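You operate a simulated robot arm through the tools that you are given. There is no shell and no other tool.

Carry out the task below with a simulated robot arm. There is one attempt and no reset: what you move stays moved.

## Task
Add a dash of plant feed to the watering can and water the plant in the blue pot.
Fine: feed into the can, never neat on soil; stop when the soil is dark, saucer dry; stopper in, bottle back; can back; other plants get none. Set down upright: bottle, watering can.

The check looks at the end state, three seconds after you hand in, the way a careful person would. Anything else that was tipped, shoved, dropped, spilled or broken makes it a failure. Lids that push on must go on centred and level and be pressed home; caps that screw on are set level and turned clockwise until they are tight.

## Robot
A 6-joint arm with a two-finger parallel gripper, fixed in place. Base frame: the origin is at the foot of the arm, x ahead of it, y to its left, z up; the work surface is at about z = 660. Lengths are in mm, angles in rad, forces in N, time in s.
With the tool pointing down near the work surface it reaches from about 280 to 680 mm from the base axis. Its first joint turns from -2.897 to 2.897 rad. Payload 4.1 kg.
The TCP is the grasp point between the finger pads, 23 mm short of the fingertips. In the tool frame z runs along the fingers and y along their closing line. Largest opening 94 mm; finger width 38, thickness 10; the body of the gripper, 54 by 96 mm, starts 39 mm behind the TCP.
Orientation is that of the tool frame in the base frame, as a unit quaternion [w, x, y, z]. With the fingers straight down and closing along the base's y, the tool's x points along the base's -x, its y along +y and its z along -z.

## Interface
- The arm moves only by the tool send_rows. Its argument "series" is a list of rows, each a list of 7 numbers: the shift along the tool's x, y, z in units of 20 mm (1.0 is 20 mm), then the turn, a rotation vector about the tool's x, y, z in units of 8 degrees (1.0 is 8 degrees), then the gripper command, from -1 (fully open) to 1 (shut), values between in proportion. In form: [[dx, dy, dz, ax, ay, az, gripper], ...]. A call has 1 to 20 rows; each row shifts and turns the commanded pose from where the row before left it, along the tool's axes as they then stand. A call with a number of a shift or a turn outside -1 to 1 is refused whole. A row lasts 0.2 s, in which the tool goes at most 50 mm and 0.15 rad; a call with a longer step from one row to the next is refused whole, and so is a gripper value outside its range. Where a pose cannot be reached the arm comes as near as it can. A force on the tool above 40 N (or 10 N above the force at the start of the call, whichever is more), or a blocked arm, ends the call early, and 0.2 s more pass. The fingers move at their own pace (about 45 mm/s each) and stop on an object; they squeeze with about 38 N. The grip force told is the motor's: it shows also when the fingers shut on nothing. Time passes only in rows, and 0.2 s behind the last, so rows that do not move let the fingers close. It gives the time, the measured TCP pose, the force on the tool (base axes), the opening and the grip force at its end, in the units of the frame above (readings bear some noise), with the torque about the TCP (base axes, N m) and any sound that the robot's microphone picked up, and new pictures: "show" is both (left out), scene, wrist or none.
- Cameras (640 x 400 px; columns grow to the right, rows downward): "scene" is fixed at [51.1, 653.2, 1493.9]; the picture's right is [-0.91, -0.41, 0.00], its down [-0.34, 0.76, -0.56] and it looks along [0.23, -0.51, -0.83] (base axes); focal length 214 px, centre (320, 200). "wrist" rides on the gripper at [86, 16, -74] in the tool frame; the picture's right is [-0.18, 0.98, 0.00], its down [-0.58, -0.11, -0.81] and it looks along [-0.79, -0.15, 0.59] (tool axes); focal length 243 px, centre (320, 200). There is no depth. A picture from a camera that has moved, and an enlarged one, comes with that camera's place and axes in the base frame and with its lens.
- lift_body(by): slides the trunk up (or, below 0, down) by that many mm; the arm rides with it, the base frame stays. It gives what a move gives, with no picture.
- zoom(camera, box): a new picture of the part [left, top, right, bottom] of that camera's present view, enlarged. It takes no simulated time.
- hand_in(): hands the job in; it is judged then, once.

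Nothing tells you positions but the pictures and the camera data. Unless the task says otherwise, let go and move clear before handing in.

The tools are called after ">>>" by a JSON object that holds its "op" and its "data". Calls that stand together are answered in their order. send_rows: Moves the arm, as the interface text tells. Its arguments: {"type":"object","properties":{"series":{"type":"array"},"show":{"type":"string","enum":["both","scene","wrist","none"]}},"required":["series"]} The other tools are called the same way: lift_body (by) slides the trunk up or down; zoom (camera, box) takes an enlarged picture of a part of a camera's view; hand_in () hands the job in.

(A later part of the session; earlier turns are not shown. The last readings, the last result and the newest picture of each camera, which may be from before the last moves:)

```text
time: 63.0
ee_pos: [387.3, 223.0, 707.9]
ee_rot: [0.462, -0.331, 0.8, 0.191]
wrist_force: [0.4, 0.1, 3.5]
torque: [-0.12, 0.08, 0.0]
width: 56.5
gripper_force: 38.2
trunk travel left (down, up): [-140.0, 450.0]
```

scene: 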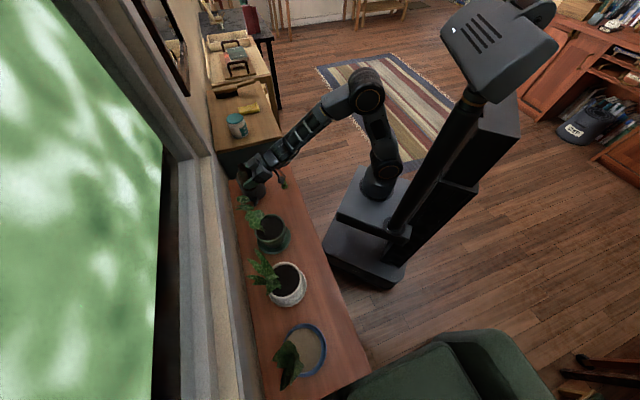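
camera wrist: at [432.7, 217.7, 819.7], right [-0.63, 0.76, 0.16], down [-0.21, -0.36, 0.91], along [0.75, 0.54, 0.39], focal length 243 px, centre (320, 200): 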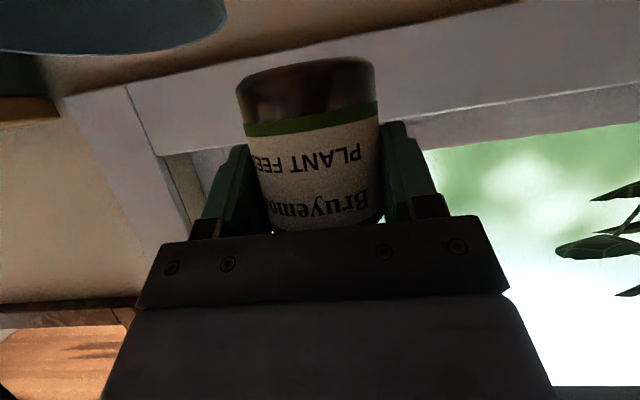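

The bottle is standing on the shelf: the force changed from -3 N to +3 N. I'll open the fingers gently.

>>> {"op": "send_rows", "data": {"series": [[0, 0, 0, 0, 0, 0, -0.25], [0, 0, 0, 0, 0, 0, -0.4], [0, 0, 0, 0, 0, 0, -1], [0, 0, 0, 0, 0, 0, -1], [0, 0, 0, 0, 0, 0, -1]]}}

>>> {"op": "zoom", "data": {"camera": "scene", "box": [235, 150, 315, 210]}}

```text
time: 64.2
ee_pos: [386.4, 222.1, 707.6]
ee_rot: [0.462, -0.331, 0.8, 0.192]
wrist_force: [-0.4, -0.1, -0.1]
torque: [0.02, 0.01, -0.02]
width: 94.2
gripper_force: 0.0
trunk travel left (down, up): [-140.0, 450.0]
camera wrist: at [298.7, 157.6, 670.3], right [-0.63, 0.76, 0.16], down [-0.21, -0.37, 0.91], along [0.75, 0.54, 0.39], focal length 243 px, centre (320, 200)
```

scene: 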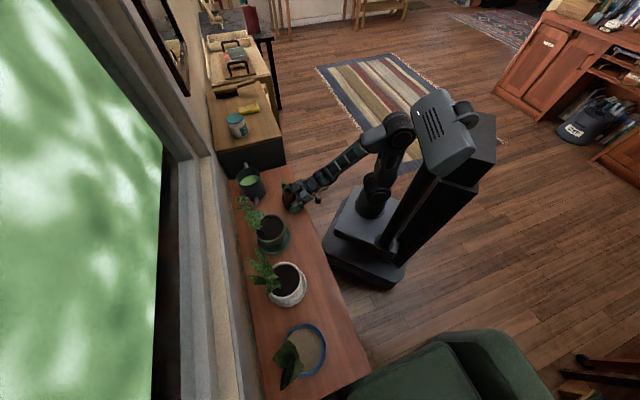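
wrist: 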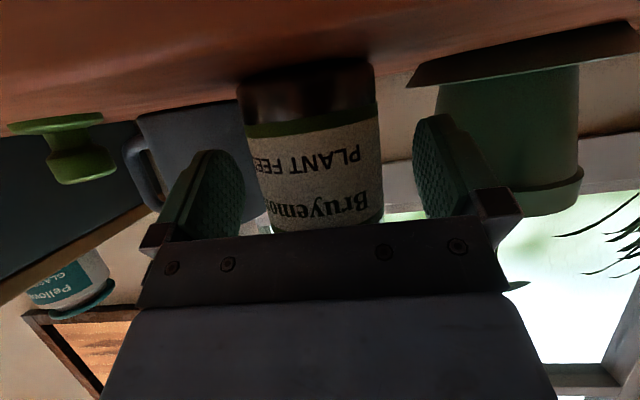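

```text
6.67 times, centred on (275, 180) of scene
camera zoom: at [51.1, 653.2, 1493.9], right [-0.91, -0.41, 0.0], down [-0.34, 0.76, -0.56], along [0.23, -0.51, -0.83], focal length 1430 px, centre (620, 333)
```

zoom: 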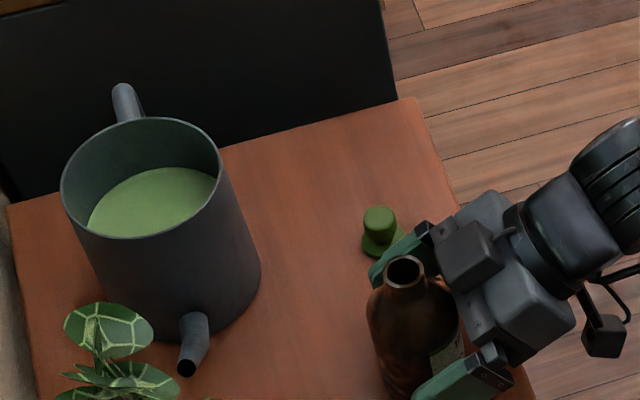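

The bottle is back in its spot, upright. I'll raise the trunk clear, back to its original height, and return the tool to pointing straight down.

>>> {"op": "lift_body", "data": {"by": 335}}

>>> {"op": "send_rows", "data": {"series": [[0, 0, 0, 0, 0.9375, 0, -1], [0, 0, 0, 0, 0.9375, 0, -1], [0, 0, 0, 0, 0.9375, 0, -1], [0, 0, 0, 0, 0.9375, 0, -1], [0, 0, 0, 0, 0.9375, 0, -1], [0, 0, 0, 0, 0.9375, 0, -1], [0, 0, 0, 0, 0.9375, 0, -1], [0, 0, 0, 0, 0.9375, 0, -1], [0, 0, 0, 0, 0, 0, -1]]}}

>>> {"op": "zoom", "data": {"camera": "scene", "box": [255, 165, 315, 210]}}

```text
time: 67.5
ee_pos: [386.9, 223.0, 1042.0]
ee_rot: [0.461, -0.331, 0.801, 0.191]
wrist_force: [0.4, -0.1, 0.8]
torque: [-0.05, -0.04, 0.01]
width: 94.0
gripper_force: 0.1
trunk travel left (down, up): [-476.0, 114.0]
```

```text
time: 69.5
ee_pos: [386.3, 222.3, 1043.1]
ee_rot: [0.019, -0.386, 0.922, 0.014]
wrist_force: [0.3, -0.2, 1.0]
torque: [0.01, -0.03, 0.01]
width: 93.8
gripper_force: 0.1
out of reach, approached as far as the arm can: row 2
trunk travel left (down, up): [-476.0, 114.0]
camera wrist: at [312.3, 168.9, 1113.2], right [-0.57, 0.82, 0.02], down [0.46, 0.31, 0.83], along [0.68, 0.48, -0.55], focal length 243 px, centre (320, 200)
```

scene: 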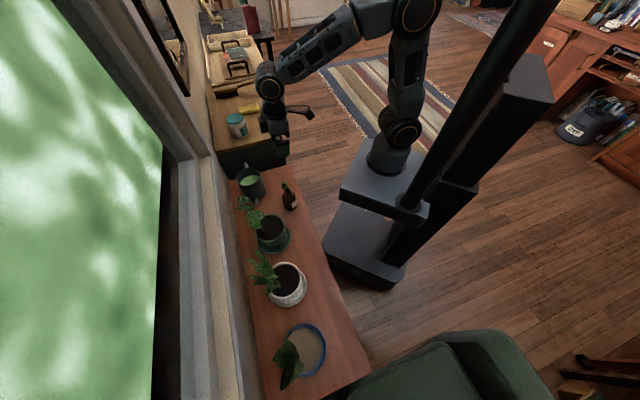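
wrist: 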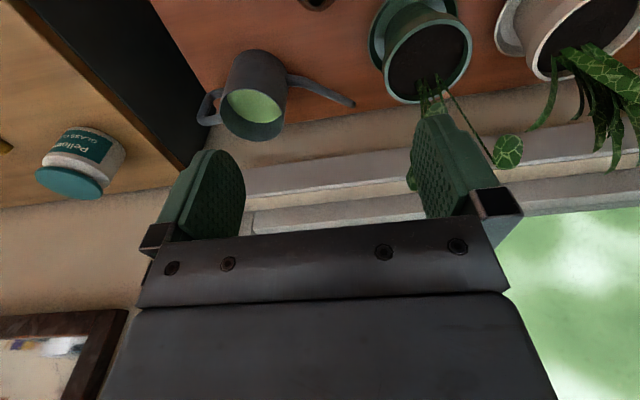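

```text
8.89 times, centred on (285, 188) of scene
camera zoom: at [51.1, 653.2, 1493.9], right [-0.91, -0.41, 0.0], down [-0.34, 0.76, -0.56], along [0.23, -0.51, -0.83], focal length 1906 px, centre (631, 311)
```

zoom: 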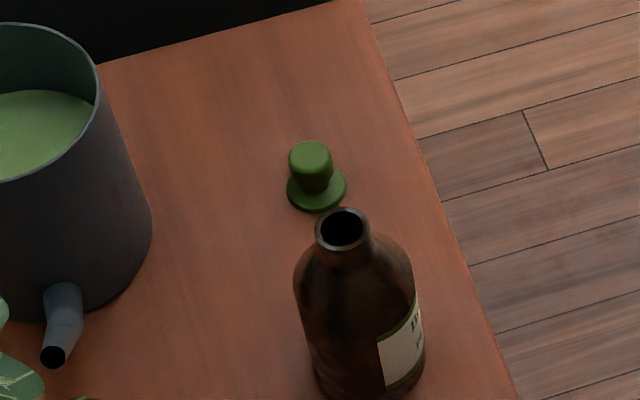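

I'll level the tool exactly and move above the stopper for re-grasping, this time with the camera boom on the robot side, away from the bottle.

>>> {"op": "send_rows", "data": {"series": [[0, 0, 0, 0.08, 0.33, 0.05, -1], [0, -0.99, 0, 0, 0, 0, -1], [0, -0.99, 0, 0, 0, 0, -1], [0, -0.99, 0, 0, 0, 0, -1], [0, -0.99, 0, 0, 0, 0, -1], [0, -0.99, 0, 0, 0, 0, -1], [0, -0.99, 0, 0, 0, 0, -1], [0, 0, 1, 0, 0, 0, -1], [0, 0, 1, 0, 0, 0, -1], [0, 0, 1, 0, 0, 0, -1], [0, 0, 1, 0, 0, 0, -1], [0, 0, 1, 0, 0, 0, -1], [0, 0, 1, 0, 0, 0, -1], [0, 0, 1, 0, 0, 0, -1], [0, 0, 1, 0, 0, 0, -1], [0, 0, 1, 0, 0, 0, -1], [0, 0, 1, 0, 0, 0, -1], [0, 0, 1, 0, 0, 0, -1], [0, 0, 0, 0, 0, 0, -1]]}}

>>> {"op": "zoom", "data": {"camera": "wrist", "box": [220, 0, 420, 125]}}

```text
time: 73.5
ee_pos: [470.3, 139.6, 822.7]
ee_rot: [0.001, -0.384, 0.923, 0.0]
wrist_force: [-0.5, -0.4, -0.4]
torque: [-0.01, 0.01, -0.01]
width: 94.1
gripper_force: 0.1
trunk travel left (down, up): [-476.0, 114.0]
camera wrist: at [397.4, 88.7, 896.7], right [-0.57, 0.82, 0.0], down [0.48, 0.33, 0.81], along [0.67, 0.46, -0.59], focal length 243 px, centre (320, 200)
```

scene: 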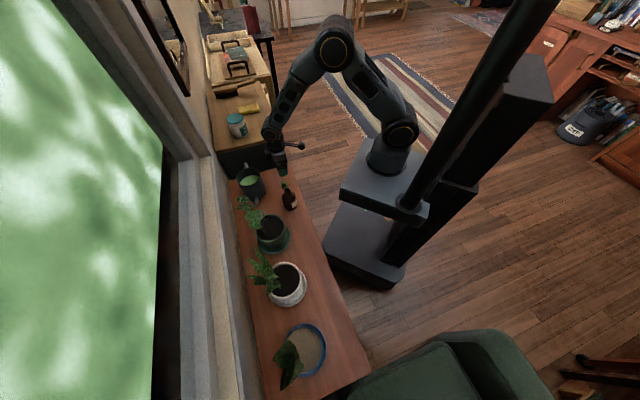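
wrist: 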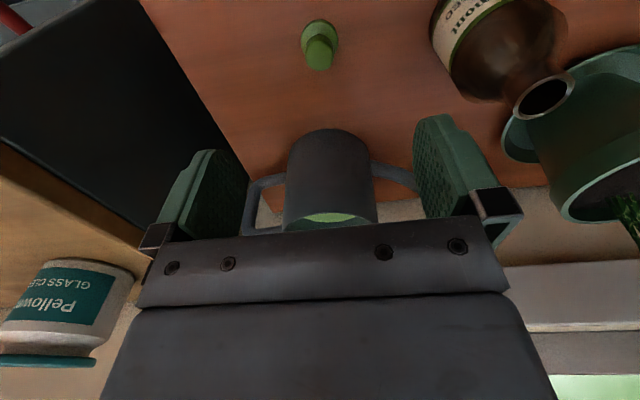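

```text
3.20 times, centred on (320, 62) of wrist
camera zoom: at [397.4, 88.7, 896.7], right [-0.57, 0.82, 0.0], down [0.48, 0.33, 0.81], along [0.67, 0.46, -0.59], focal length 776 px, centre (320, 640)
```

zoom: 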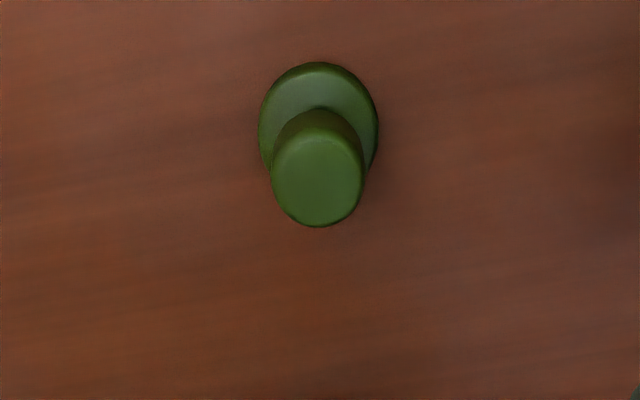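

The stopper lies centred under the TCP, within about 1 mm. I'll descend to the same relative grip height as before, TCP about 6 mm above the knob top, and close.

>>> {"op": "send_rows", "data": {"series": [[0, 0, 1, 0, 0, 0, -0.4], [0, 0, 1, 0, 0, 0, -0.4], [0, 0, 1, 0, 0, 0, -0.4], [0, 0, 1, 0, 0, 0, -0.3], [0, 0, 1, 0, 0, 0, -0.3], [0, 0, 0.8, 0, 0, 0, -0.3], [0, 0, 0.4, 0, 0, 0, -0.3], [0, 0, 0, 0, 0, 0, -0.3]]}}

>>> {"op": "zoom", "data": {"camera": "wrist", "box": [220, 50, 420, 200]}}

>>> {"op": "zoom", "data": {"camera": "scene", "box": [255, 150, 315, 195]}}

```text
time: 75.3
ee_pos: [471.8, 138.9, 699.0]
ee_rot: [0.002, -0.384, 0.923, -0.001]
wrist_force: [-0.4, 0.2, 0.3]
torque: [0.02, 0.0, 0.03]
width: 61.0
gripper_force: 0.1
trunk travel left (down, up): [-476.0, 114.0]
camera wrist: at [399.0, 88.7, 772.8], right [-0.57, 0.82, 0.0], down [0.48, 0.33, 0.81], along [0.67, 0.46, -0.59], focal length 243 px, centre (320, 200)
```

scene: 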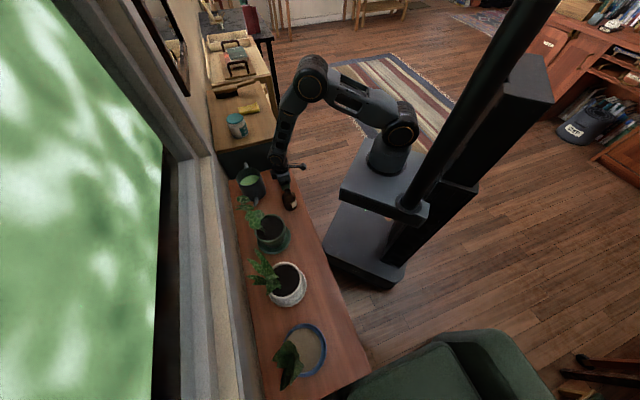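
wrist: 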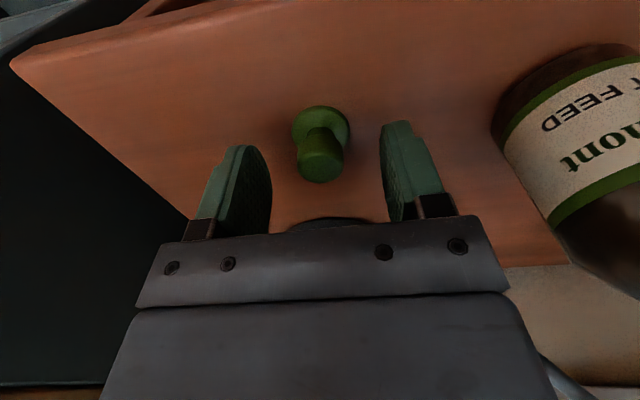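

```text
2.67 times, centred on (320, 125) of wrist
camera zoom: at [399.0, 88.7, 772.8], right [-0.57, 0.82, 0.0], down [0.48, 0.33, 0.81], along [0.67, 0.46, -0.59], focal length 647 px, centre (320, 400)
```

zoom: 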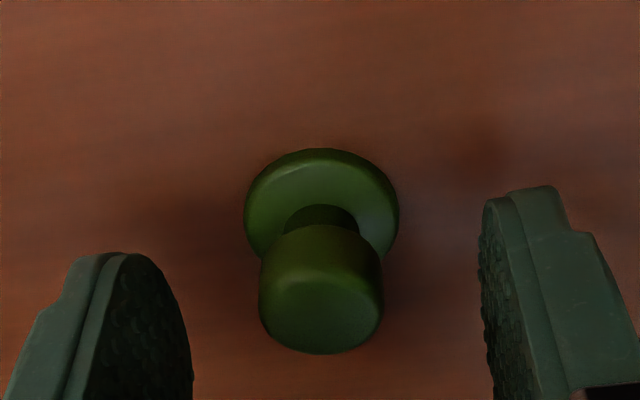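

```text
8.89 times, centred on (285, 172) of scene
camera zoom: at [51.1, 653.2, 1493.9], right [-0.91, -0.41, 0.0], down [-0.34, 0.76, -0.56], along [0.23, -0.51, -0.83], focal length 1906 px, centre (631, 444)
```

zoom: 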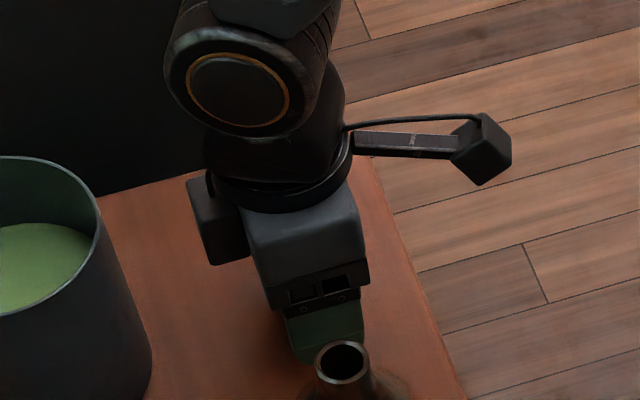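

The knob is about 3 mm lower in the grip than before, so I'll descend that much and close.

>>> {"op": "send_rows", "data": {"series": [[0, 0, 0.15, 0, 0, 0, -0.3], [0, 0, 0, 0, 0, 0, 0.2], [0, 0, 0, 0, 0, 0, 1], [0, 0, 0, 0, 0, 0, 1], [0, 0, 0, 0, 0, 0, 1], [0, 0, 0, 0, 0, 0, 1]], "show": "wrist"}}

>>> {"op": "zoom", "data": {"camera": "wrist", "box": [160, 0, 480, 250]}}

```text
time: 76.7
ee_pos: [471.0, 138.3, 696.8]
ee_rot: [0.002, -0.383, 0.924, 0.0]
wrist_force: [0.5, -0.2, 1.5]
torque: [-0.02, -0.04, 0.01]
width: 20.2
gripper_force: 37.9
trunk travel left (down, up): [-476.0, 114.0]
camera wrist: at [398.7, 88.8, 770.0], right [-0.57, 0.82, 0.0], down [0.48, 0.33, 0.81], along [0.67, 0.46, -0.59], focal length 243 px, centre (320, 200)
```

wrist: 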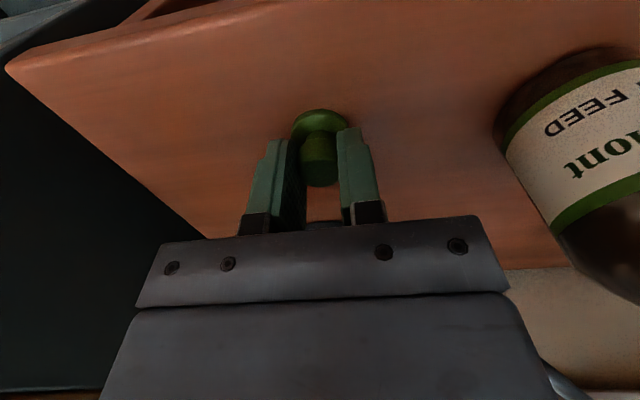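

```text
1.60 times, centred on (320, 125) of wrist
camera zoom: at [398.7, 88.8, 770.0], right [-0.57, 0.82, 0.0], down [0.48, 0.33, 0.81], along [0.67, 0.46, -0.59], focal length 388 px, centre (320, 320)
```

zoom: 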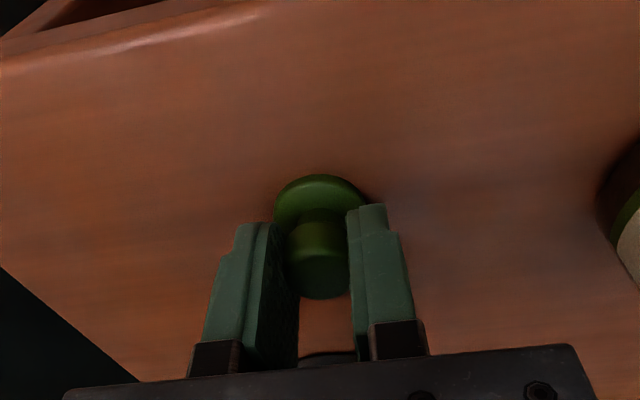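

>>> {"op": "send_rows", "data": {"series": [[0, 0, -0.3, 0, 0, 0, 1], [0, 0, -0.7, 0, 0, 0, 1], [0, 0, -1, 0, 0, 0, 1], [0, 0, -1, 0, 0, 0, 1], [0, 0, -1, 0, 0, 0, 1], [0, 0, 0, 0, 0, 0, 1]], "show": "none"}}

>>> {"op": "zoom", "data": {"camera": "wrist", "box": [220, 50, 420, 200]}}

>>> {"op": "zoom", "data": {"camera": "scene", "box": [255, 150, 315, 195]}}

```text
time: 78.1
ee_pos: [471.6, 137.9, 774.9]
ee_rot: [0.002, -0.383, 0.924, 0.0]
wrist_force: [-0.3, 1.3, 0.8]
torque: [0.0, 0.0, -0.01]
width: 18.3
gripper_force: 38.3
trunk travel left (down, up): [-476.0, 114.0]
```

```text
2.67 times, centred on (320, 125) of wrist
camera zoom: at [398.1, 88.4, 849.7], right [-0.57, 0.82, 0.0], down [0.48, 0.33, 0.81], along [0.67, 0.46, -0.59], focal length 647 px, centre (320, 400)
```

zoom: 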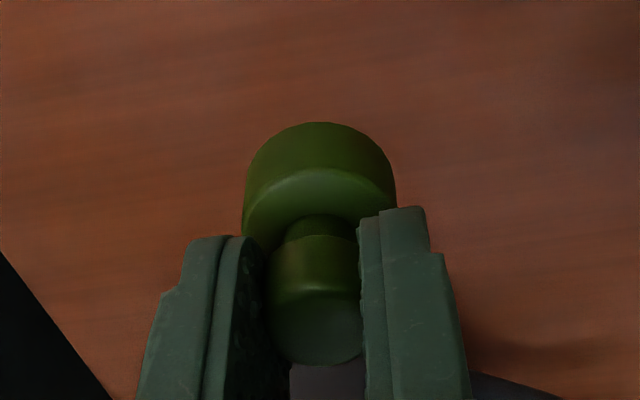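

```text
8.89 times, centred on (285, 172) of scene
camera zoom: at [51.1, 653.2, 1493.9], right [-0.91, -0.41, 0.0], down [-0.34, 0.76, -0.56], along [0.23, -0.51, -0.83], focal length 1906 px, centre (631, 444)
```

zoom: 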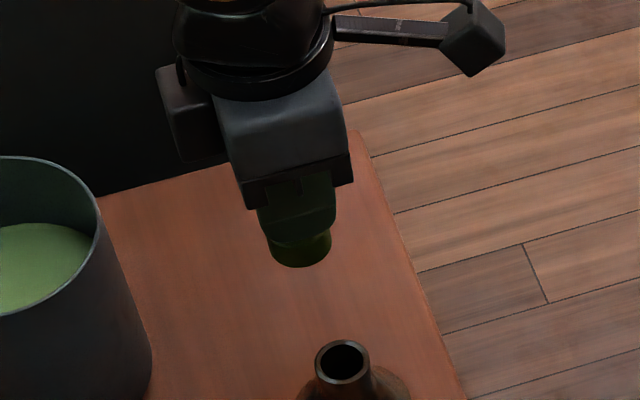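

The stopper is lifted and I can see its short skirt. The width reading dropped to 18 mm, so I'll check that it is held level.

>>> {"op": "zoom", "data": {"camera": "wrist", "box": [270, 80, 370, 190]}}

>>> {"op": "zoom", "data": {"camera": "scene", "box": [270, 165, 300, 187]}}

```text
3.64 times, centred on (320, 135) of wrist
camera zoom: at [398.1, 88.4, 849.7], right [-0.57, 0.82, 0.0], down [0.48, 0.33, 0.81], along [0.67, 0.46, -0.59], focal length 882 px, centre (320, 436)
```

zoom: 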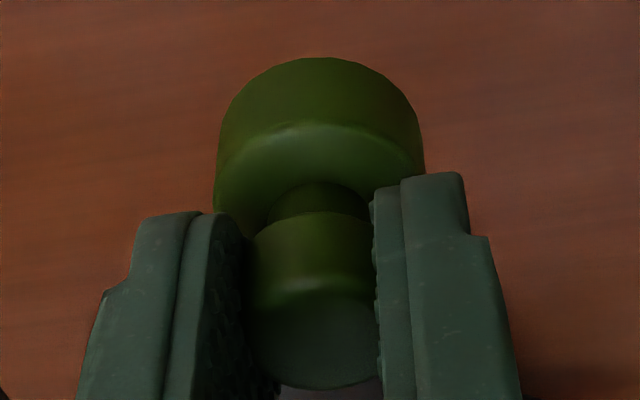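

```text
16.00 times, centred on (285, 176) of scene
camera zoom: at [51.1, 653.2, 1493.9], right [-0.91, -0.41, 0.0], down [-0.34, 0.76, -0.56], along [0.23, -0.51, -0.83], focal length 3432 px, centre (880, 584)
```

zoom: 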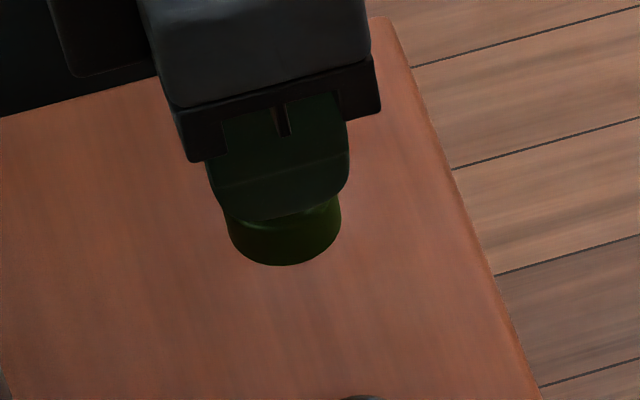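

The stopper is held level. I'll raise it and carry it over the bottle mouth for alignment.

>>> {"op": "send_rows", "data": {"series": [[0, 0, -1, 0, 0, 0, 1], [0, 0, -1, 0, 0, 0, 1], [0, 0, -1, 0, 0, 0, 1], [0, 0, -1, 0, 0, 0, 1], [0, 0, -1, 0, 0, 0, 1], [0, 0, -0.5, 0, 0, 0, 1], [-0.04, 0.85, 0, 0, 0, 0, 1], [-0.04, 0.85, 0, 0, 0, 0, 1], [-0.04, 0.85, 0, 0, 0, 0, 1], [-0.04, 0.85, 0, 0, 0, 0, 1], [-0.04, 0.85, 0, 0, 0, 0, 1], [-0.04, 0.85, 0, 0, 0, 0, 1], [0, 0.85, 0, 0, 0, 0, 1], [0, 0, 0, 0, 0, 0, 1], [0, 0, 0, 0, 0, 0, 1]], "show": "wrist"}}

>>> {"op": "zoom", "data": {"camera": "wrist", "box": [240, 20, 400, 180]}}

>>> {"op": "zoom", "data": {"camera": "scene", "box": [255, 150, 315, 195]}}

```text
time: 81.3
ee_pos: [390.8, 227.0, 884.1]
ee_rot: [0.002, -0.384, 0.923, 0.0]
wrist_force: [0.1, 0.1, 0.6]
torque: [0.01, 0.01, 0.02]
width: 18.1
gripper_force: 37.6
trunk travel left (down, up): [-476.0, 114.0]
camera wrist: at [317.8, 176.8, 959.5], right [-0.57, 0.82, 0.0], down [0.48, 0.33, 0.81], along [0.67, 0.46, -0.59], focal length 243 px, centre (320, 200)
```

wrist: 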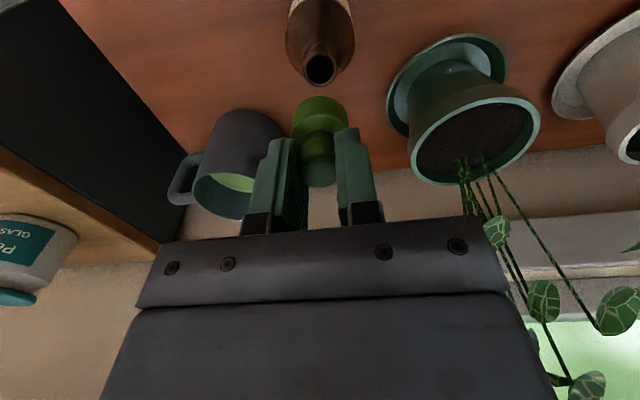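

```text
2.50 times, centred on (320, 100) of wrist
camera zoom: at [317.8, 176.8, 959.5], right [-0.57, 0.82, 0.0], down [0.48, 0.33, 0.81], along [0.67, 0.46, -0.59], focal length 606 px, centre (320, 450)
```

zoom: 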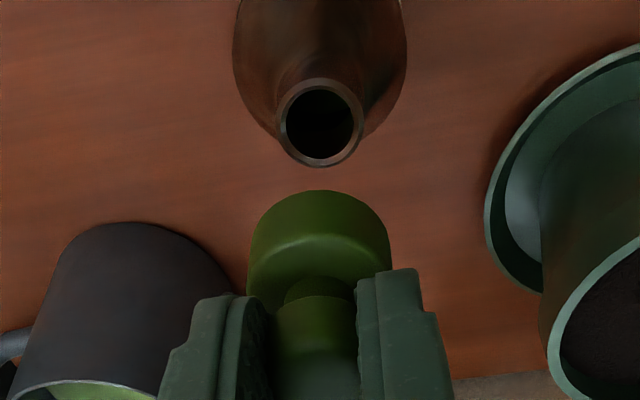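

```text
8.89 times, centred on (285, 172) of scene
camera zoom: at [51.1, 653.2, 1493.9], right [-0.91, -0.41, 0.0], down [-0.34, 0.76, -0.56], along [0.23, -0.51, -0.83], focal length 1906 px, centre (631, 444)
```

zoom: 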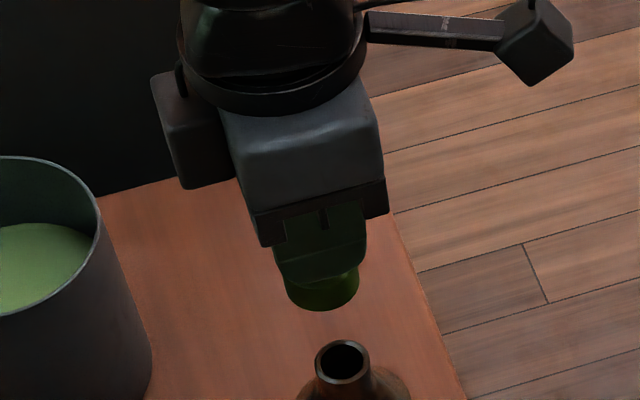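

Alignment looks close. I'll descend until the skirt is just above the mouth and check again.

>>> {"op": "send_rows", "data": {"series": [[0, 0, 0.8, 0, 0, 0, 1], [0, 0, 0.8, 0, 0, 0, 1], [0, 0, 0.6, 0, 0, 0, 1], [0, 0, 0.4, 0, 0, 0, 1], [0, 0, 0, 0, 0, 0, 1]], "show": "none"}}

>>> {"op": "zoom", "data": {"camera": "wrist", "box": [270, 40, 370, 150]}}

>>> {"op": "zoom", "data": {"camera": "scene", "box": [272, 170, 308, 200]}}

```text
time: 82.5
ee_pos: [390.7, 226.3, 833.6]
ee_rot: [0.001, -0.383, 0.924, 0.0]
wrist_force: [0.4, -0.1, -0.5]
torque: [0.01, 0.04, -0.05]
width: 18.3
gripper_force: 37.5
trunk travel left (down, up): [-476.0, 114.0]
```

```text
3.64 times, centred on (320, 95) of wrist
camera zoom: at [317.2, 175.9, 908.6], right [-0.57, 0.82, 0.0], down [0.48, 0.33, 0.81], along [0.67, 0.46, -0.59], focal length 882 px, centre (320, 582)
```

zoom: 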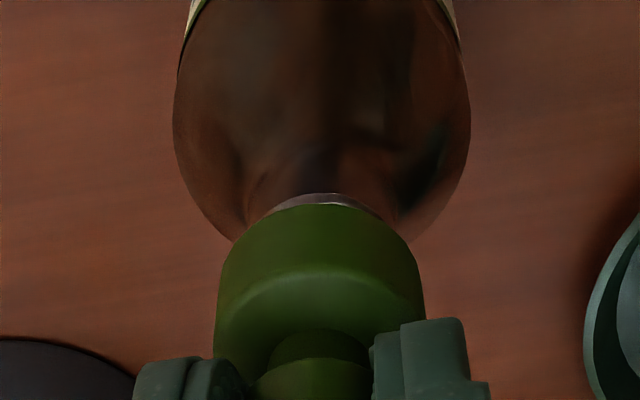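

```text
13.33 times, centred on (290, 185) of scene
camera zoom: at [51.1, 653.2, 1493.9], right [-0.91, -0.41, 0.0], down [-0.34, 0.76, -0.56], along [0.23, -0.51, -0.83], focal length 2860 px, centre (720, 400)
```

zoom: 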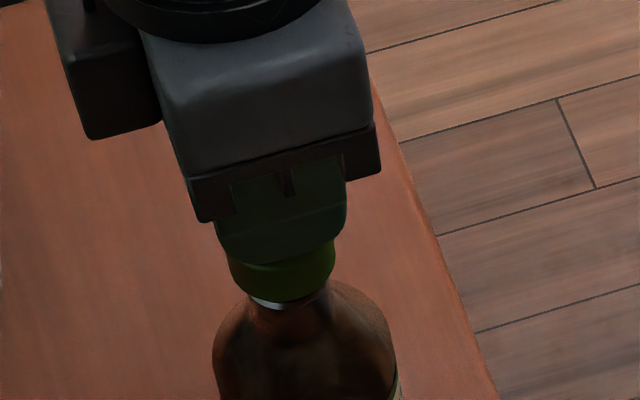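

The stopper is centred over the neck in both views. I'll lower it on and press gently while watching force and sound.

>>> {"op": "send_rows", "data": {"series": [[0, 0, 0.3, 0, 0, 0, 1], [0, 0, 0.3, 0, 0, 0, 1], [0, 0, 0.15, 0, 0, 0, 1], [0, 0, 0, 0, 0, 0, 1]], "show": "none"}}

>>> {"op": "zoom", "data": {"camera": "scene", "box": [272, 170, 308, 200]}}

>>> {"op": "zoom", "data": {"camera": "wrist", "box": [270, 40, 370, 150]}}

```text
time: 83.5
ee_pos: [390.4, 227.8, 819.5]
ee_rot: [0.002, -0.383, 0.924, 0.0]
wrist_force: [0.0, -0.4, -0.5]
torque: [0.02, 0.04, 0.0]
width: 18.3
gripper_force: 38.4
trunk travel left (down, up): [-476.0, 114.0]
```

```text
13.33 times, centred on (290, 185) of scene
camera zoom: at [51.1, 653.2, 1493.9], right [-0.91, -0.41, 0.0], down [-0.34, 0.76, -0.56], along [0.23, -0.51, -0.83], focal length 2860 px, centre (720, 400)
```

zoom: 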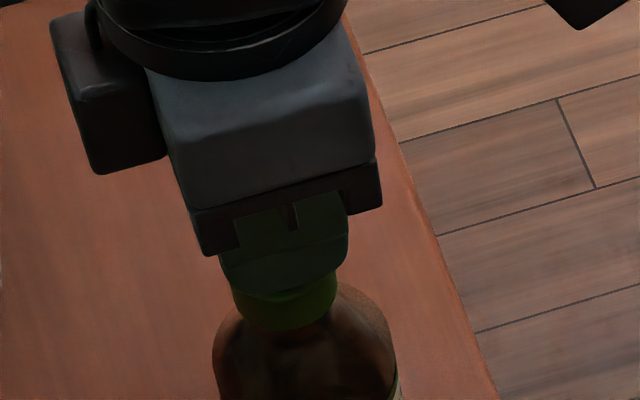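

```text
3.64 times, centred on (320, 95) of wrist
camera zoom: at [318.2, 176.3, 893.4], right [-0.57, 0.82, 0.0], down [0.49, 0.33, 0.81], along [0.67, 0.46, -0.59], focal length 882 px, centre (320, 582)
```

zoom: 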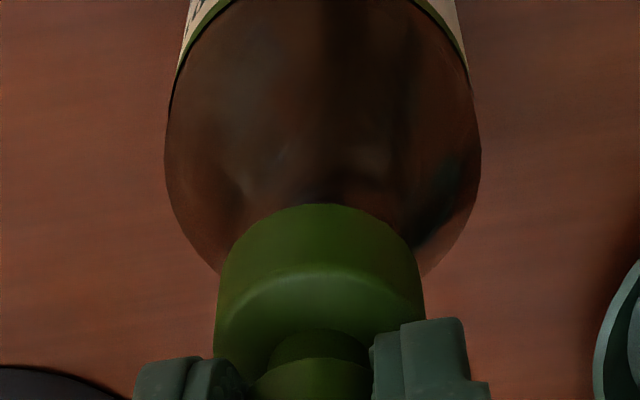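

>>> {"op": "send_rows", "data": {"series": [[0, 0, 0.1, 0, 0, 0, 1], [0, 0, 0.1, 0, 0, 0, 1], [0, 0, 0, 0, 0, 0, 1]], "show": "none"}}

>>> {"op": "send_rows", "data": {"series": [[0, 0, 0.05, 0, 0, 0, 1], [0, 0, 0.05, 0, 0, 0, 1], [0, 0, 0, 0, 0, 0, 1]], "show": "none"}}

```text
time: 84.3
ee_pos: [389.6, 228.2, 815.6]
ee_rot: [0.002, -0.384, 0.923, 0.0]
wrist_force: [-0.1, 0.0, -0.6]
torque: [0.03, 0.01, -0.01]
width: 18.4
gripper_force: 38.0
trunk travel left (down, up): [-476.0, 114.0]
```

```text
time: 85.1
ee_pos: [390.5, 227.6, 814.6]
ee_rot: [0.003, -0.383, 0.924, 0.0]
wrist_force: [-3.3, 0.3, 10.9]
torque: [0.13, 0.34, 0.09]
width: 18.3
gripper_force: 37.7
trunk travel left (down, up): [-476.0, 114.0]
heard: snap
```

It snapped at about 11 N, at nearly the original height. I'll press slightly more to be sure it is home.

>>> {"op": "send_rows", "data": {"series": [[0, 0, 0.05, 0, 0, 0, 1], [0, 0, 0.05, 0, 0, 0, 1], [0, 0, 0, 0, 0, 0, 1]], "show": "none"}}

>>> {"op": "zoom", "data": {"camera": "wrist", "box": [270, 40, 370, 150]}}

>>> {"op": "zoom", "data": {"camera": "scene", "box": [272, 170, 308, 200]}}

```text
time: 85.9
ee_pos: [389.3, 226.5, 813.8]
ee_rot: [0.005, -0.383, 0.924, 0.0]
wrist_force: [-6.8, -3.2, 21.7]
torque: [-0.07, 0.51, 0.07]
width: 18.0
gripper_force: 37.9
trunk travel left (down, up): [-476.0, 114.0]
stopped in row 3: the force on the tool passed its limit at 42 N (the readings are from after the stop); the commanded pose is now the measured one
```

```text
3.64 times, centred on (320, 95) of wrist
camera zoom: at [317.4, 177.2, 887.5], right [-0.57, 0.82, 0.0], down [0.48, 0.33, 0.81], along [0.67, 0.46, -0.58], focal length 882 px, centre (320, 582)
```

zoom: 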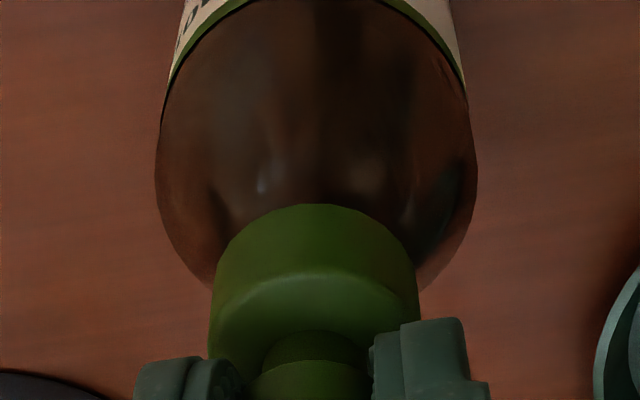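

```text
13.33 times, centred on (290, 185) of scene
camera zoom: at [51.1, 653.2, 1493.9], right [-0.91, -0.41, 0.0], down [-0.34, 0.76, -0.56], along [0.23, -0.51, -0.83], focal length 2860 px, centre (720, 400)
```

zoom: 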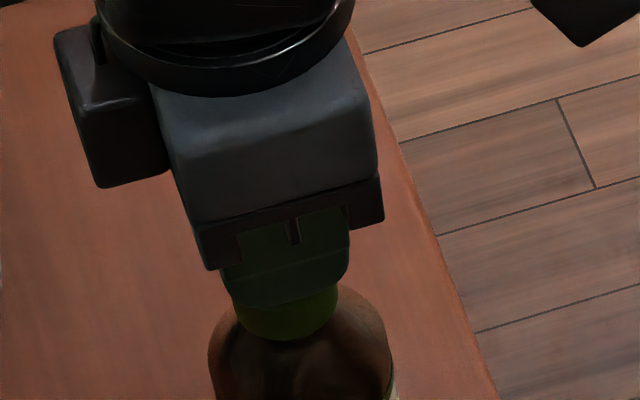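

It is pressed firmly home. I'll relieve the pressure and open the fingers gently.

>>> {"op": "send_rows", "data": {"series": [[0, 0, -0.03, 0, 0, 0, 1], [0, 0, 0, 0, 0, 0, 0.55], [0, 0, 0, 0, 0, 0, 0.4], [0, 0, 0, 0, 0, 0, 0.1], [0, 0, 0, 0, 0, 0, 0.1]], "show": "none"}}

>>> {"op": "zoom", "data": {"camera": "scene", "box": [255, 165, 315, 210]}}

>>> {"op": "zoom", "data": {"camera": "wrist", "box": [240, 20, 400, 180]}}

```text
time: 87.1
ee_pos: [391.5, 227.8, 812.5]
ee_rot: [0.004, -0.384, 0.923, 0.001]
wrist_force: [-0.2, 0.4, -0.3]
torque: [0.0, 0.0, 0.0]
width: 42.2
gripper_force: 0.1
trunk travel left (down, up): [-476.0, 114.0]
```

```text
8.89 times, centred on (285, 188) of scene
camera zoom: at [51.1, 653.2, 1493.9], right [-0.91, -0.41, 0.0], down [-0.34, 0.76, -0.56], along [0.23, -0.51, -0.83], focal length 1906 px, centre (631, 311)
```

zoom: 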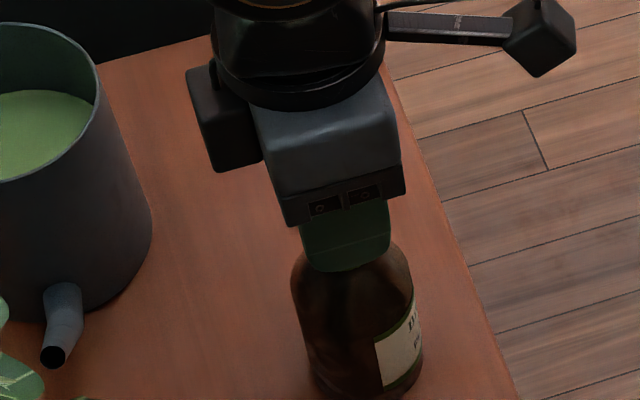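

```text
2.50 times, centred on (320, 100) of wrist
camera zoom: at [318.3, 177.6, 886.2], right [-0.57, 0.82, 0.0], down [0.48, 0.33, 0.81], along [0.67, 0.46, -0.59], focal length 606 px, centre (320, 450)
```

zoom: 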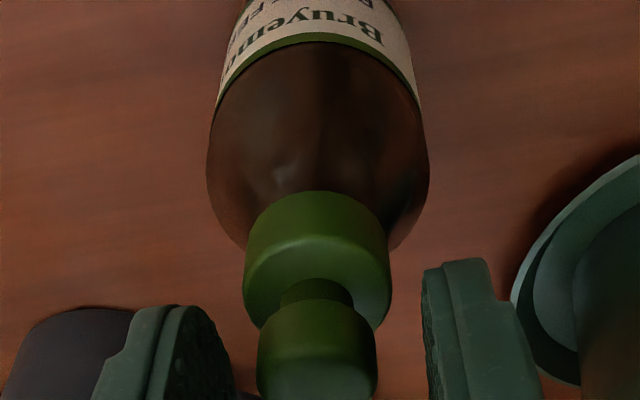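

The stopper is on, level and snapped. Next I'll rise and move to a spot where the wrist camera sees the can's handle in profile.

>>> {"op": "send_rows", "data": {"series": [[0, 0, -0.5, 0, 0, 0, 0.1], [0, 0, -1, 0, 0, 0, -0.3], [0, 0, -1, 0, 0, 0, -1], [0, 0, -1, 0, 0, 0, -1], [0, 0, -0.7, 0, 0, 0, -1], [0.2, -1, 0, 0, 0, 0, -1], [0.2, -1, 0, 0, 0, 0, -1], [0.2, -1, 0, 0, 0, 0, -1], [0.2, -1, 0, 0, 0, 0, -1], [0.2, -1, 0, 0, 0, 0, -1], [0.2, -1, 0, 0, 0, 0, -1], [0.2, -1, 0, 0, 0, 0, -1], [0.2, -1, 0, 0, 0, 0, -1], [0.2, -1, 0, 0, 0, 0, -1], [0.2, -1, 0, 0, 0, 0, -1], [0.2, -1, 0, 0, 0, 0, -1], [0, 0, 0, 0, 0, 0, -1]]}}

>>> {"op": "zoom", "data": {"camera": "wrist", "box": [230, 60, 430, 230]}}

>>> {"op": "zoom", "data": {"camera": "scene", "box": [235, 150, 315, 210]}}

```text
time: 90.7
ee_pos: [515.5, 40.9, 897.3]
ee_rot: [0.004, -0.384, 0.923, 0.0]
wrist_force: [-0.4, -0.8, -0.1]
torque: [0.03, 0.05, 0.03]
width: 93.7
gripper_force: 0.2
trunk travel left (down, up): [-476.0, 114.0]
camera wrist: at [442.6, -8.8, 971.7], right [-0.57, 0.82, 0.0], down [0.48, 0.33, 0.81], along [0.67, 0.46, -0.59], focal length 243 px, centre (320, 200)
```

scene: 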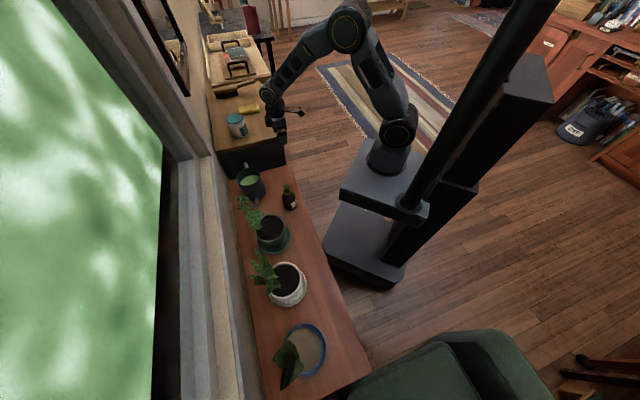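
wrist: 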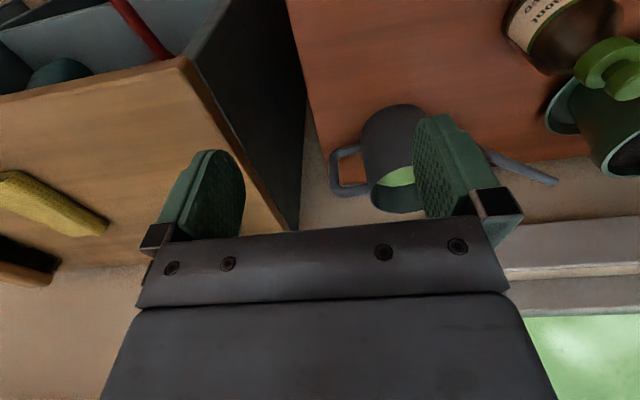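

```text
2.35 times, centred on (330, 145) of wrist
camera zoom: at [442.6, -8.8, 971.7], right [-0.57, 0.82, 0.0], down [0.48, 0.33, 0.81], along [0.67, 0.46, -0.59], focal length 571 px, centre (296, 329)
```

zoom: 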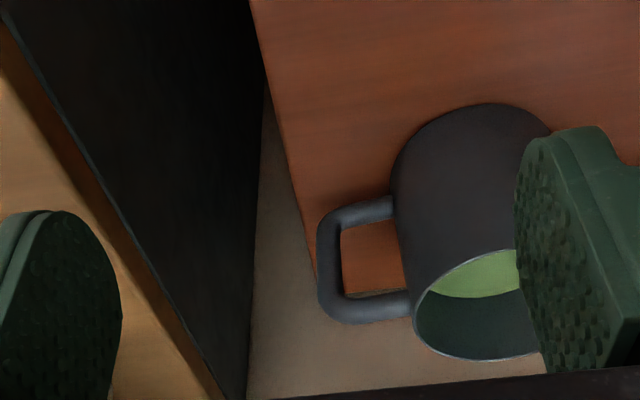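

```text
6.67 times, centred on (275, 180) of scene
camera zoom: at [51.1, 653.2, 1493.9], right [-0.91, -0.41, 0.0], down [-0.34, 0.76, -0.56], along [0.23, -0.51, -0.83], focal length 1430 px, centre (620, 333)
```

zoom: 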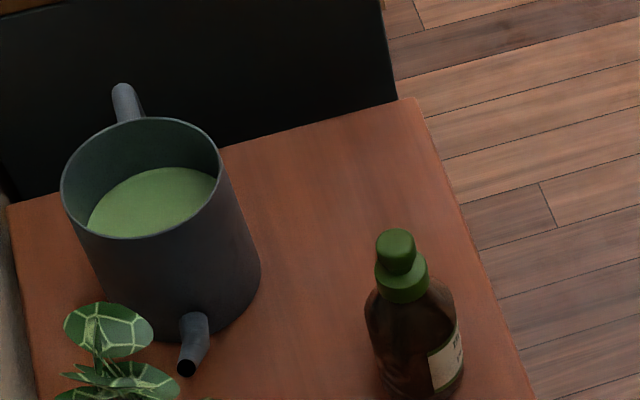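

The bottle is restored with its stopper on. The handle is a D-loop at n≈572: vertical bar at s≈-347, top arm at z≈763, and enough room to the cabinet. I'll yaw the tool so the fingers close across the handle.

>>> {"op": "send_rows", "data": {"series": [[0, 0, 0, 0, 0, 0.9375, -1], [0, 0, 0, 0, 0, 0.9375, -1], [0, 0, 0, 0, 0, 0.9375, -1], [0, 0, 0, 0, 0, 0.9375, -1], [0, 0, 0, 0, 0, 0.9375, -1], [0, 0, 0, 0, 0, 0.9375, -1], [0, 0, 0, 0, 0, 0.9375, -1], [0, 0, 0, 0, 0, 0.9375, -1], [0, 0, 0, 0, 0, 0.9375, -1], [0, 0, 0, 0, 0, 0.9375, -1], [0, 0, 0, 0, 0, 0.9375, -1], [0, 0, 0, 0, 0, 0.9375, -1], [0, 0.9, 0, 0, 0, 0, -1], [0, 0.9, 0, 0, 0, 0, -1], [0, 0.9, 0, 0, 0, 0, -1], [0, 0.9, 0, 0, 0, 0, -1], [0, 0.9, 0, 0, 0, 0, -1], [0, 0.9, 0, 0, 0, 0, -1], [0, 0, 0, 0, 0, 0, -1]]}}

>>> {"op": "zoom", "data": {"camera": "scene", "box": [220, 130, 320, 200]}}

```text
time: 94.7
ee_pos: [592.3, 117.9, 896.6]
ee_rot: [0.003, 0.383, 0.924, 0.003]
wrist_force: [-0.8, -0.1, -0.3]
torque: [0.02, 0.02, -0.01]
width: 94.2
gripper_force: 0.1
trunk travel left (down, up): [-476.0, 114.0]
camera wrist: at [542.9, 190.0, 972.0], right [0.82, 0.57, 0.01], down [0.33, -0.49, 0.81], along [0.46, -0.66, -0.59], focal length 243 px, centre (320, 200)
```

scene: 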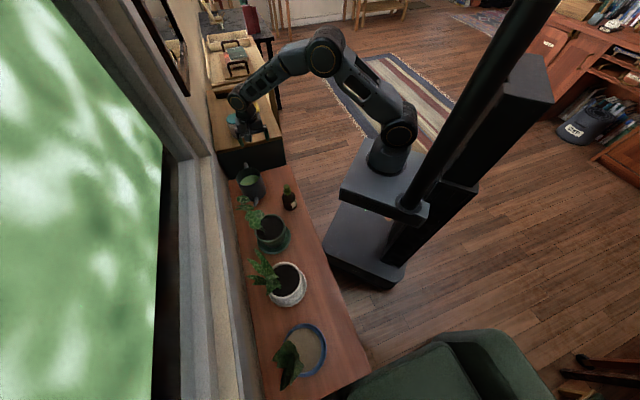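
wrist: 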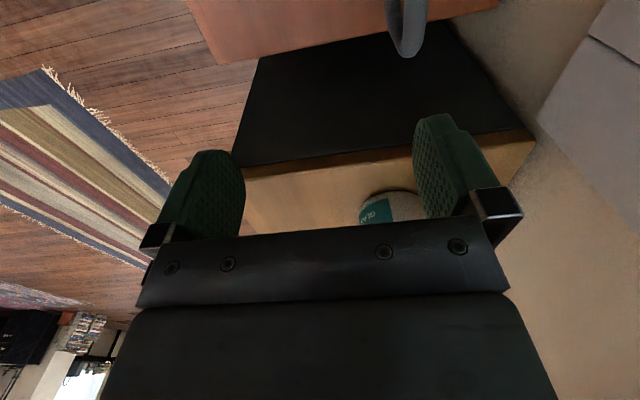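

```text
5.71 times, centred on (270, 165) of scene
camera zoom: at [51.1, 653.2, 1493.9], right [-0.91, -0.41, 0.0], down [-0.34, 0.76, -0.56], along [0.23, -0.51, -0.83], focal length 1226 px, centre (606, 400)
```

zoom: 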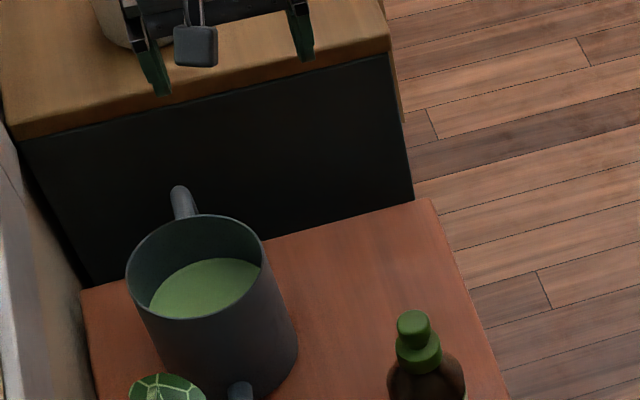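

The approach is clear. I'll move out over the handle at this height and check reach and alignment.

>>> {"op": "send_rows", "data": {"series": [[-0.08, 0.87, 0, 0, 0, 0, -1], [-0.08, 0.87, 0, 0, 0, 0, -1], [-0.08, 0.87, 0, 0, 0, 0, -1], [-0.08, 0.86, 0, 0, 0, 0, -1], [0, 0, 0.5, 0, 0, 0, -1], [0, 0, 0.5, 0, 0, 0, -1], [0, 0, 0, 0, 0, 0, -1]]}}

>>> {"op": "zoom", "data": {"camera": "wrist", "box": [240, 0, 400, 130]}}

>>> {"op": "zoom", "data": {"camera": "scene", "box": [220, 130, 320, 200]}}

```text
time: 96.3
ee_pos: [646.3, 162.9, 877.1]
ee_rot: [0.003, 0.382, 0.924, 0.003]
wrist_force: [0.8, 0.4, 1.0]
torque: [0.03, -0.05, 0.01]
width: 94.0
gripper_force: 0.1
trunk travel left (down, up): [-476.0, 114.0]
camera wrist: at [595.9, 234.4, 952.0], right [0.82, 0.57, 0.01], down [0.33, -0.49, 0.81], along [0.46, -0.66, -0.59], focal length 243 px, centre (320, 200)
```

scene: 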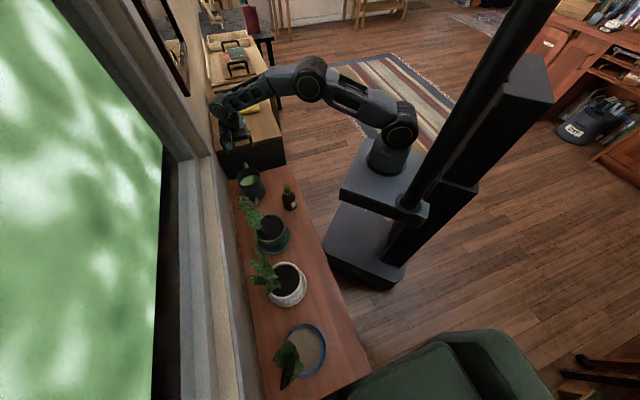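
wrist: 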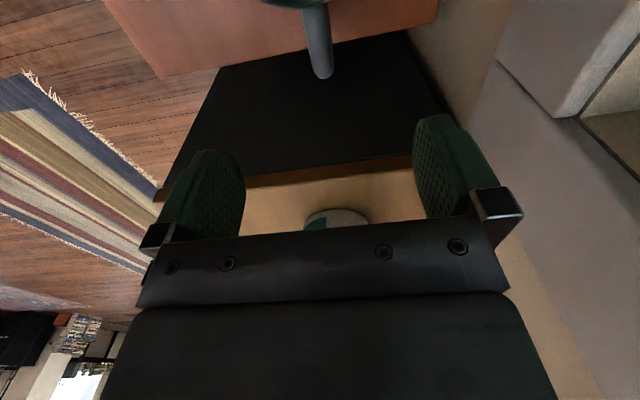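

```text
3.08 times, centred on (320, 65) of wrist
camera zoom: at [595.9, 234.4, 952.0], right [0.82, 0.57, 0.01], down [0.33, -0.49, 0.81], along [0.46, -0.66, -0.59], focal length 746 px, centre (320, 615)
```

zoom: 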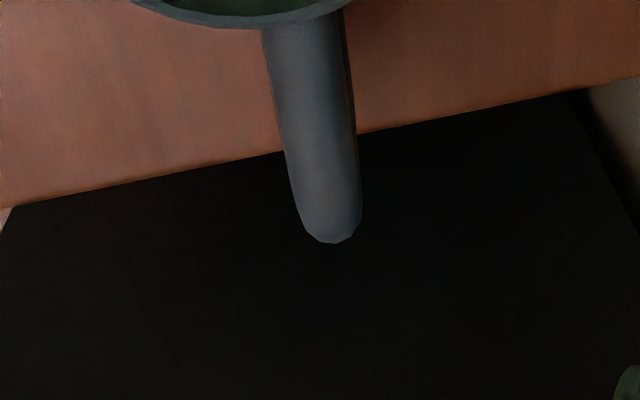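

```text
5.71 times, centred on (270, 165) of scene
camera zoom: at [51.1, 653.2, 1493.9], right [-0.91, -0.41, 0.0], down [-0.34, 0.76, -0.56], along [0.23, -0.51, -0.83], focal length 1226 px, centre (606, 400)
```

zoom: 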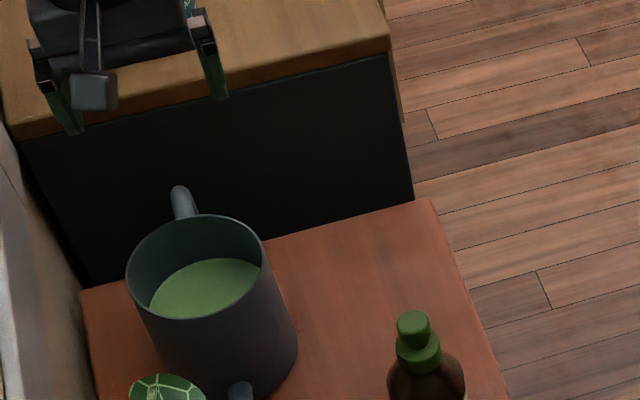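

Reach is fine and the handle lies under the TCP within 2 mm. I'll descend with the fingers either side of the handle.

>>> {"op": "send_rows", "data": {"series": [[0, 0.08, 0.8, 0, 0, 0, -0.5], [0, 0, 0.8, 0, 0, 0, -0.5], [0, 0, 0.8, 0, 0, 0, -0.5], [0, 0, 0.8, 0, 0, 0, -0.5], [0, 0, 0.8, 0, 0, 0, -0.5], [0, 0, 0, 0, 0, 0, -0.5]]}}

>>> {"op": "zoom", "data": {"camera": "wrist", "box": [200, 0, 440, 200]}}

>>> {"op": "zoom", "data": {"camera": "scene", "box": [220, 130, 320, 200]}}

```text
time: 97.7
ee_pos: [645.9, 165.4, 797.9]
ee_rot: [0.003, 0.381, 0.924, 0.003]
wrist_force: [0.7, 0.4, -0.6]
torque: [-0.02, 0.01, 0.0]
width: 70.6
gripper_force: 0.1
trunk travel left (down, up): [-476.0, 114.0]
camera wrist: at [596.3, 236.2, 872.0], right [0.82, 0.57, 0.01], down [0.33, -0.49, 0.81], along [0.46, -0.66, -0.59], focal length 243 px, centre (320, 200)
```

scene: 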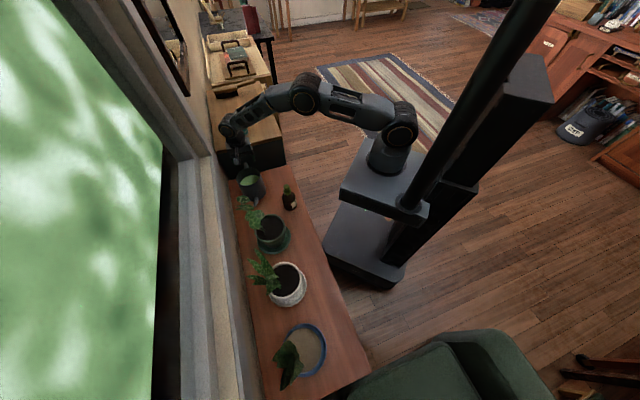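
wrist: 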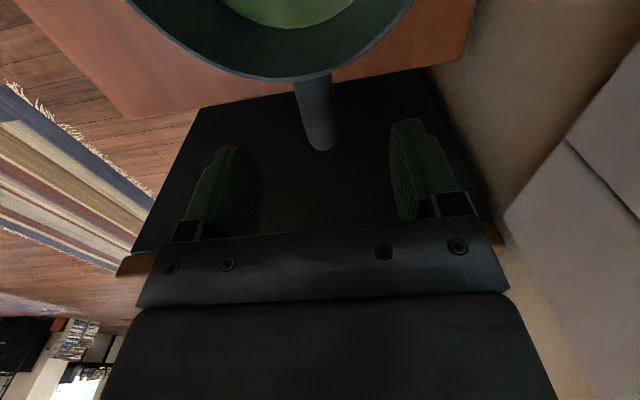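

```text
2.00 times, centred on (320, 100) of wrist
camera zoom: at [596.3, 236.2, 872.0], right [0.82, 0.57, 0.01], down [0.33, -0.49, 0.81], along [0.46, -0.66, -0.59], focal length 485 px, centre (320, 400)
```

zoom: 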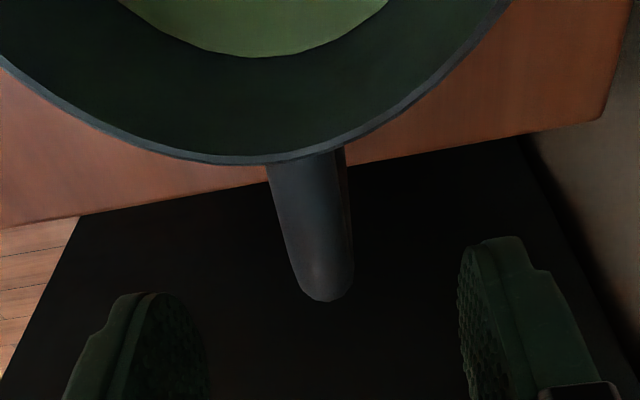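

```text
5.71 times, centred on (270, 165) of scene
camera zoom: at [51.1, 653.2, 1493.9], right [-0.91, -0.41, 0.0], down [-0.34, 0.76, -0.56], along [0.23, -0.51, -0.83], focal length 1226 px, centre (606, 400)
```

zoom: 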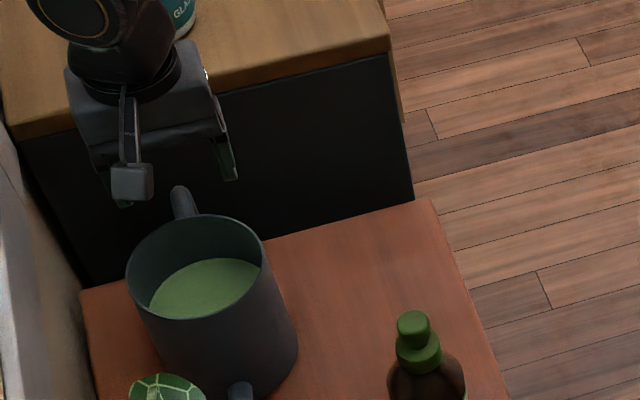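

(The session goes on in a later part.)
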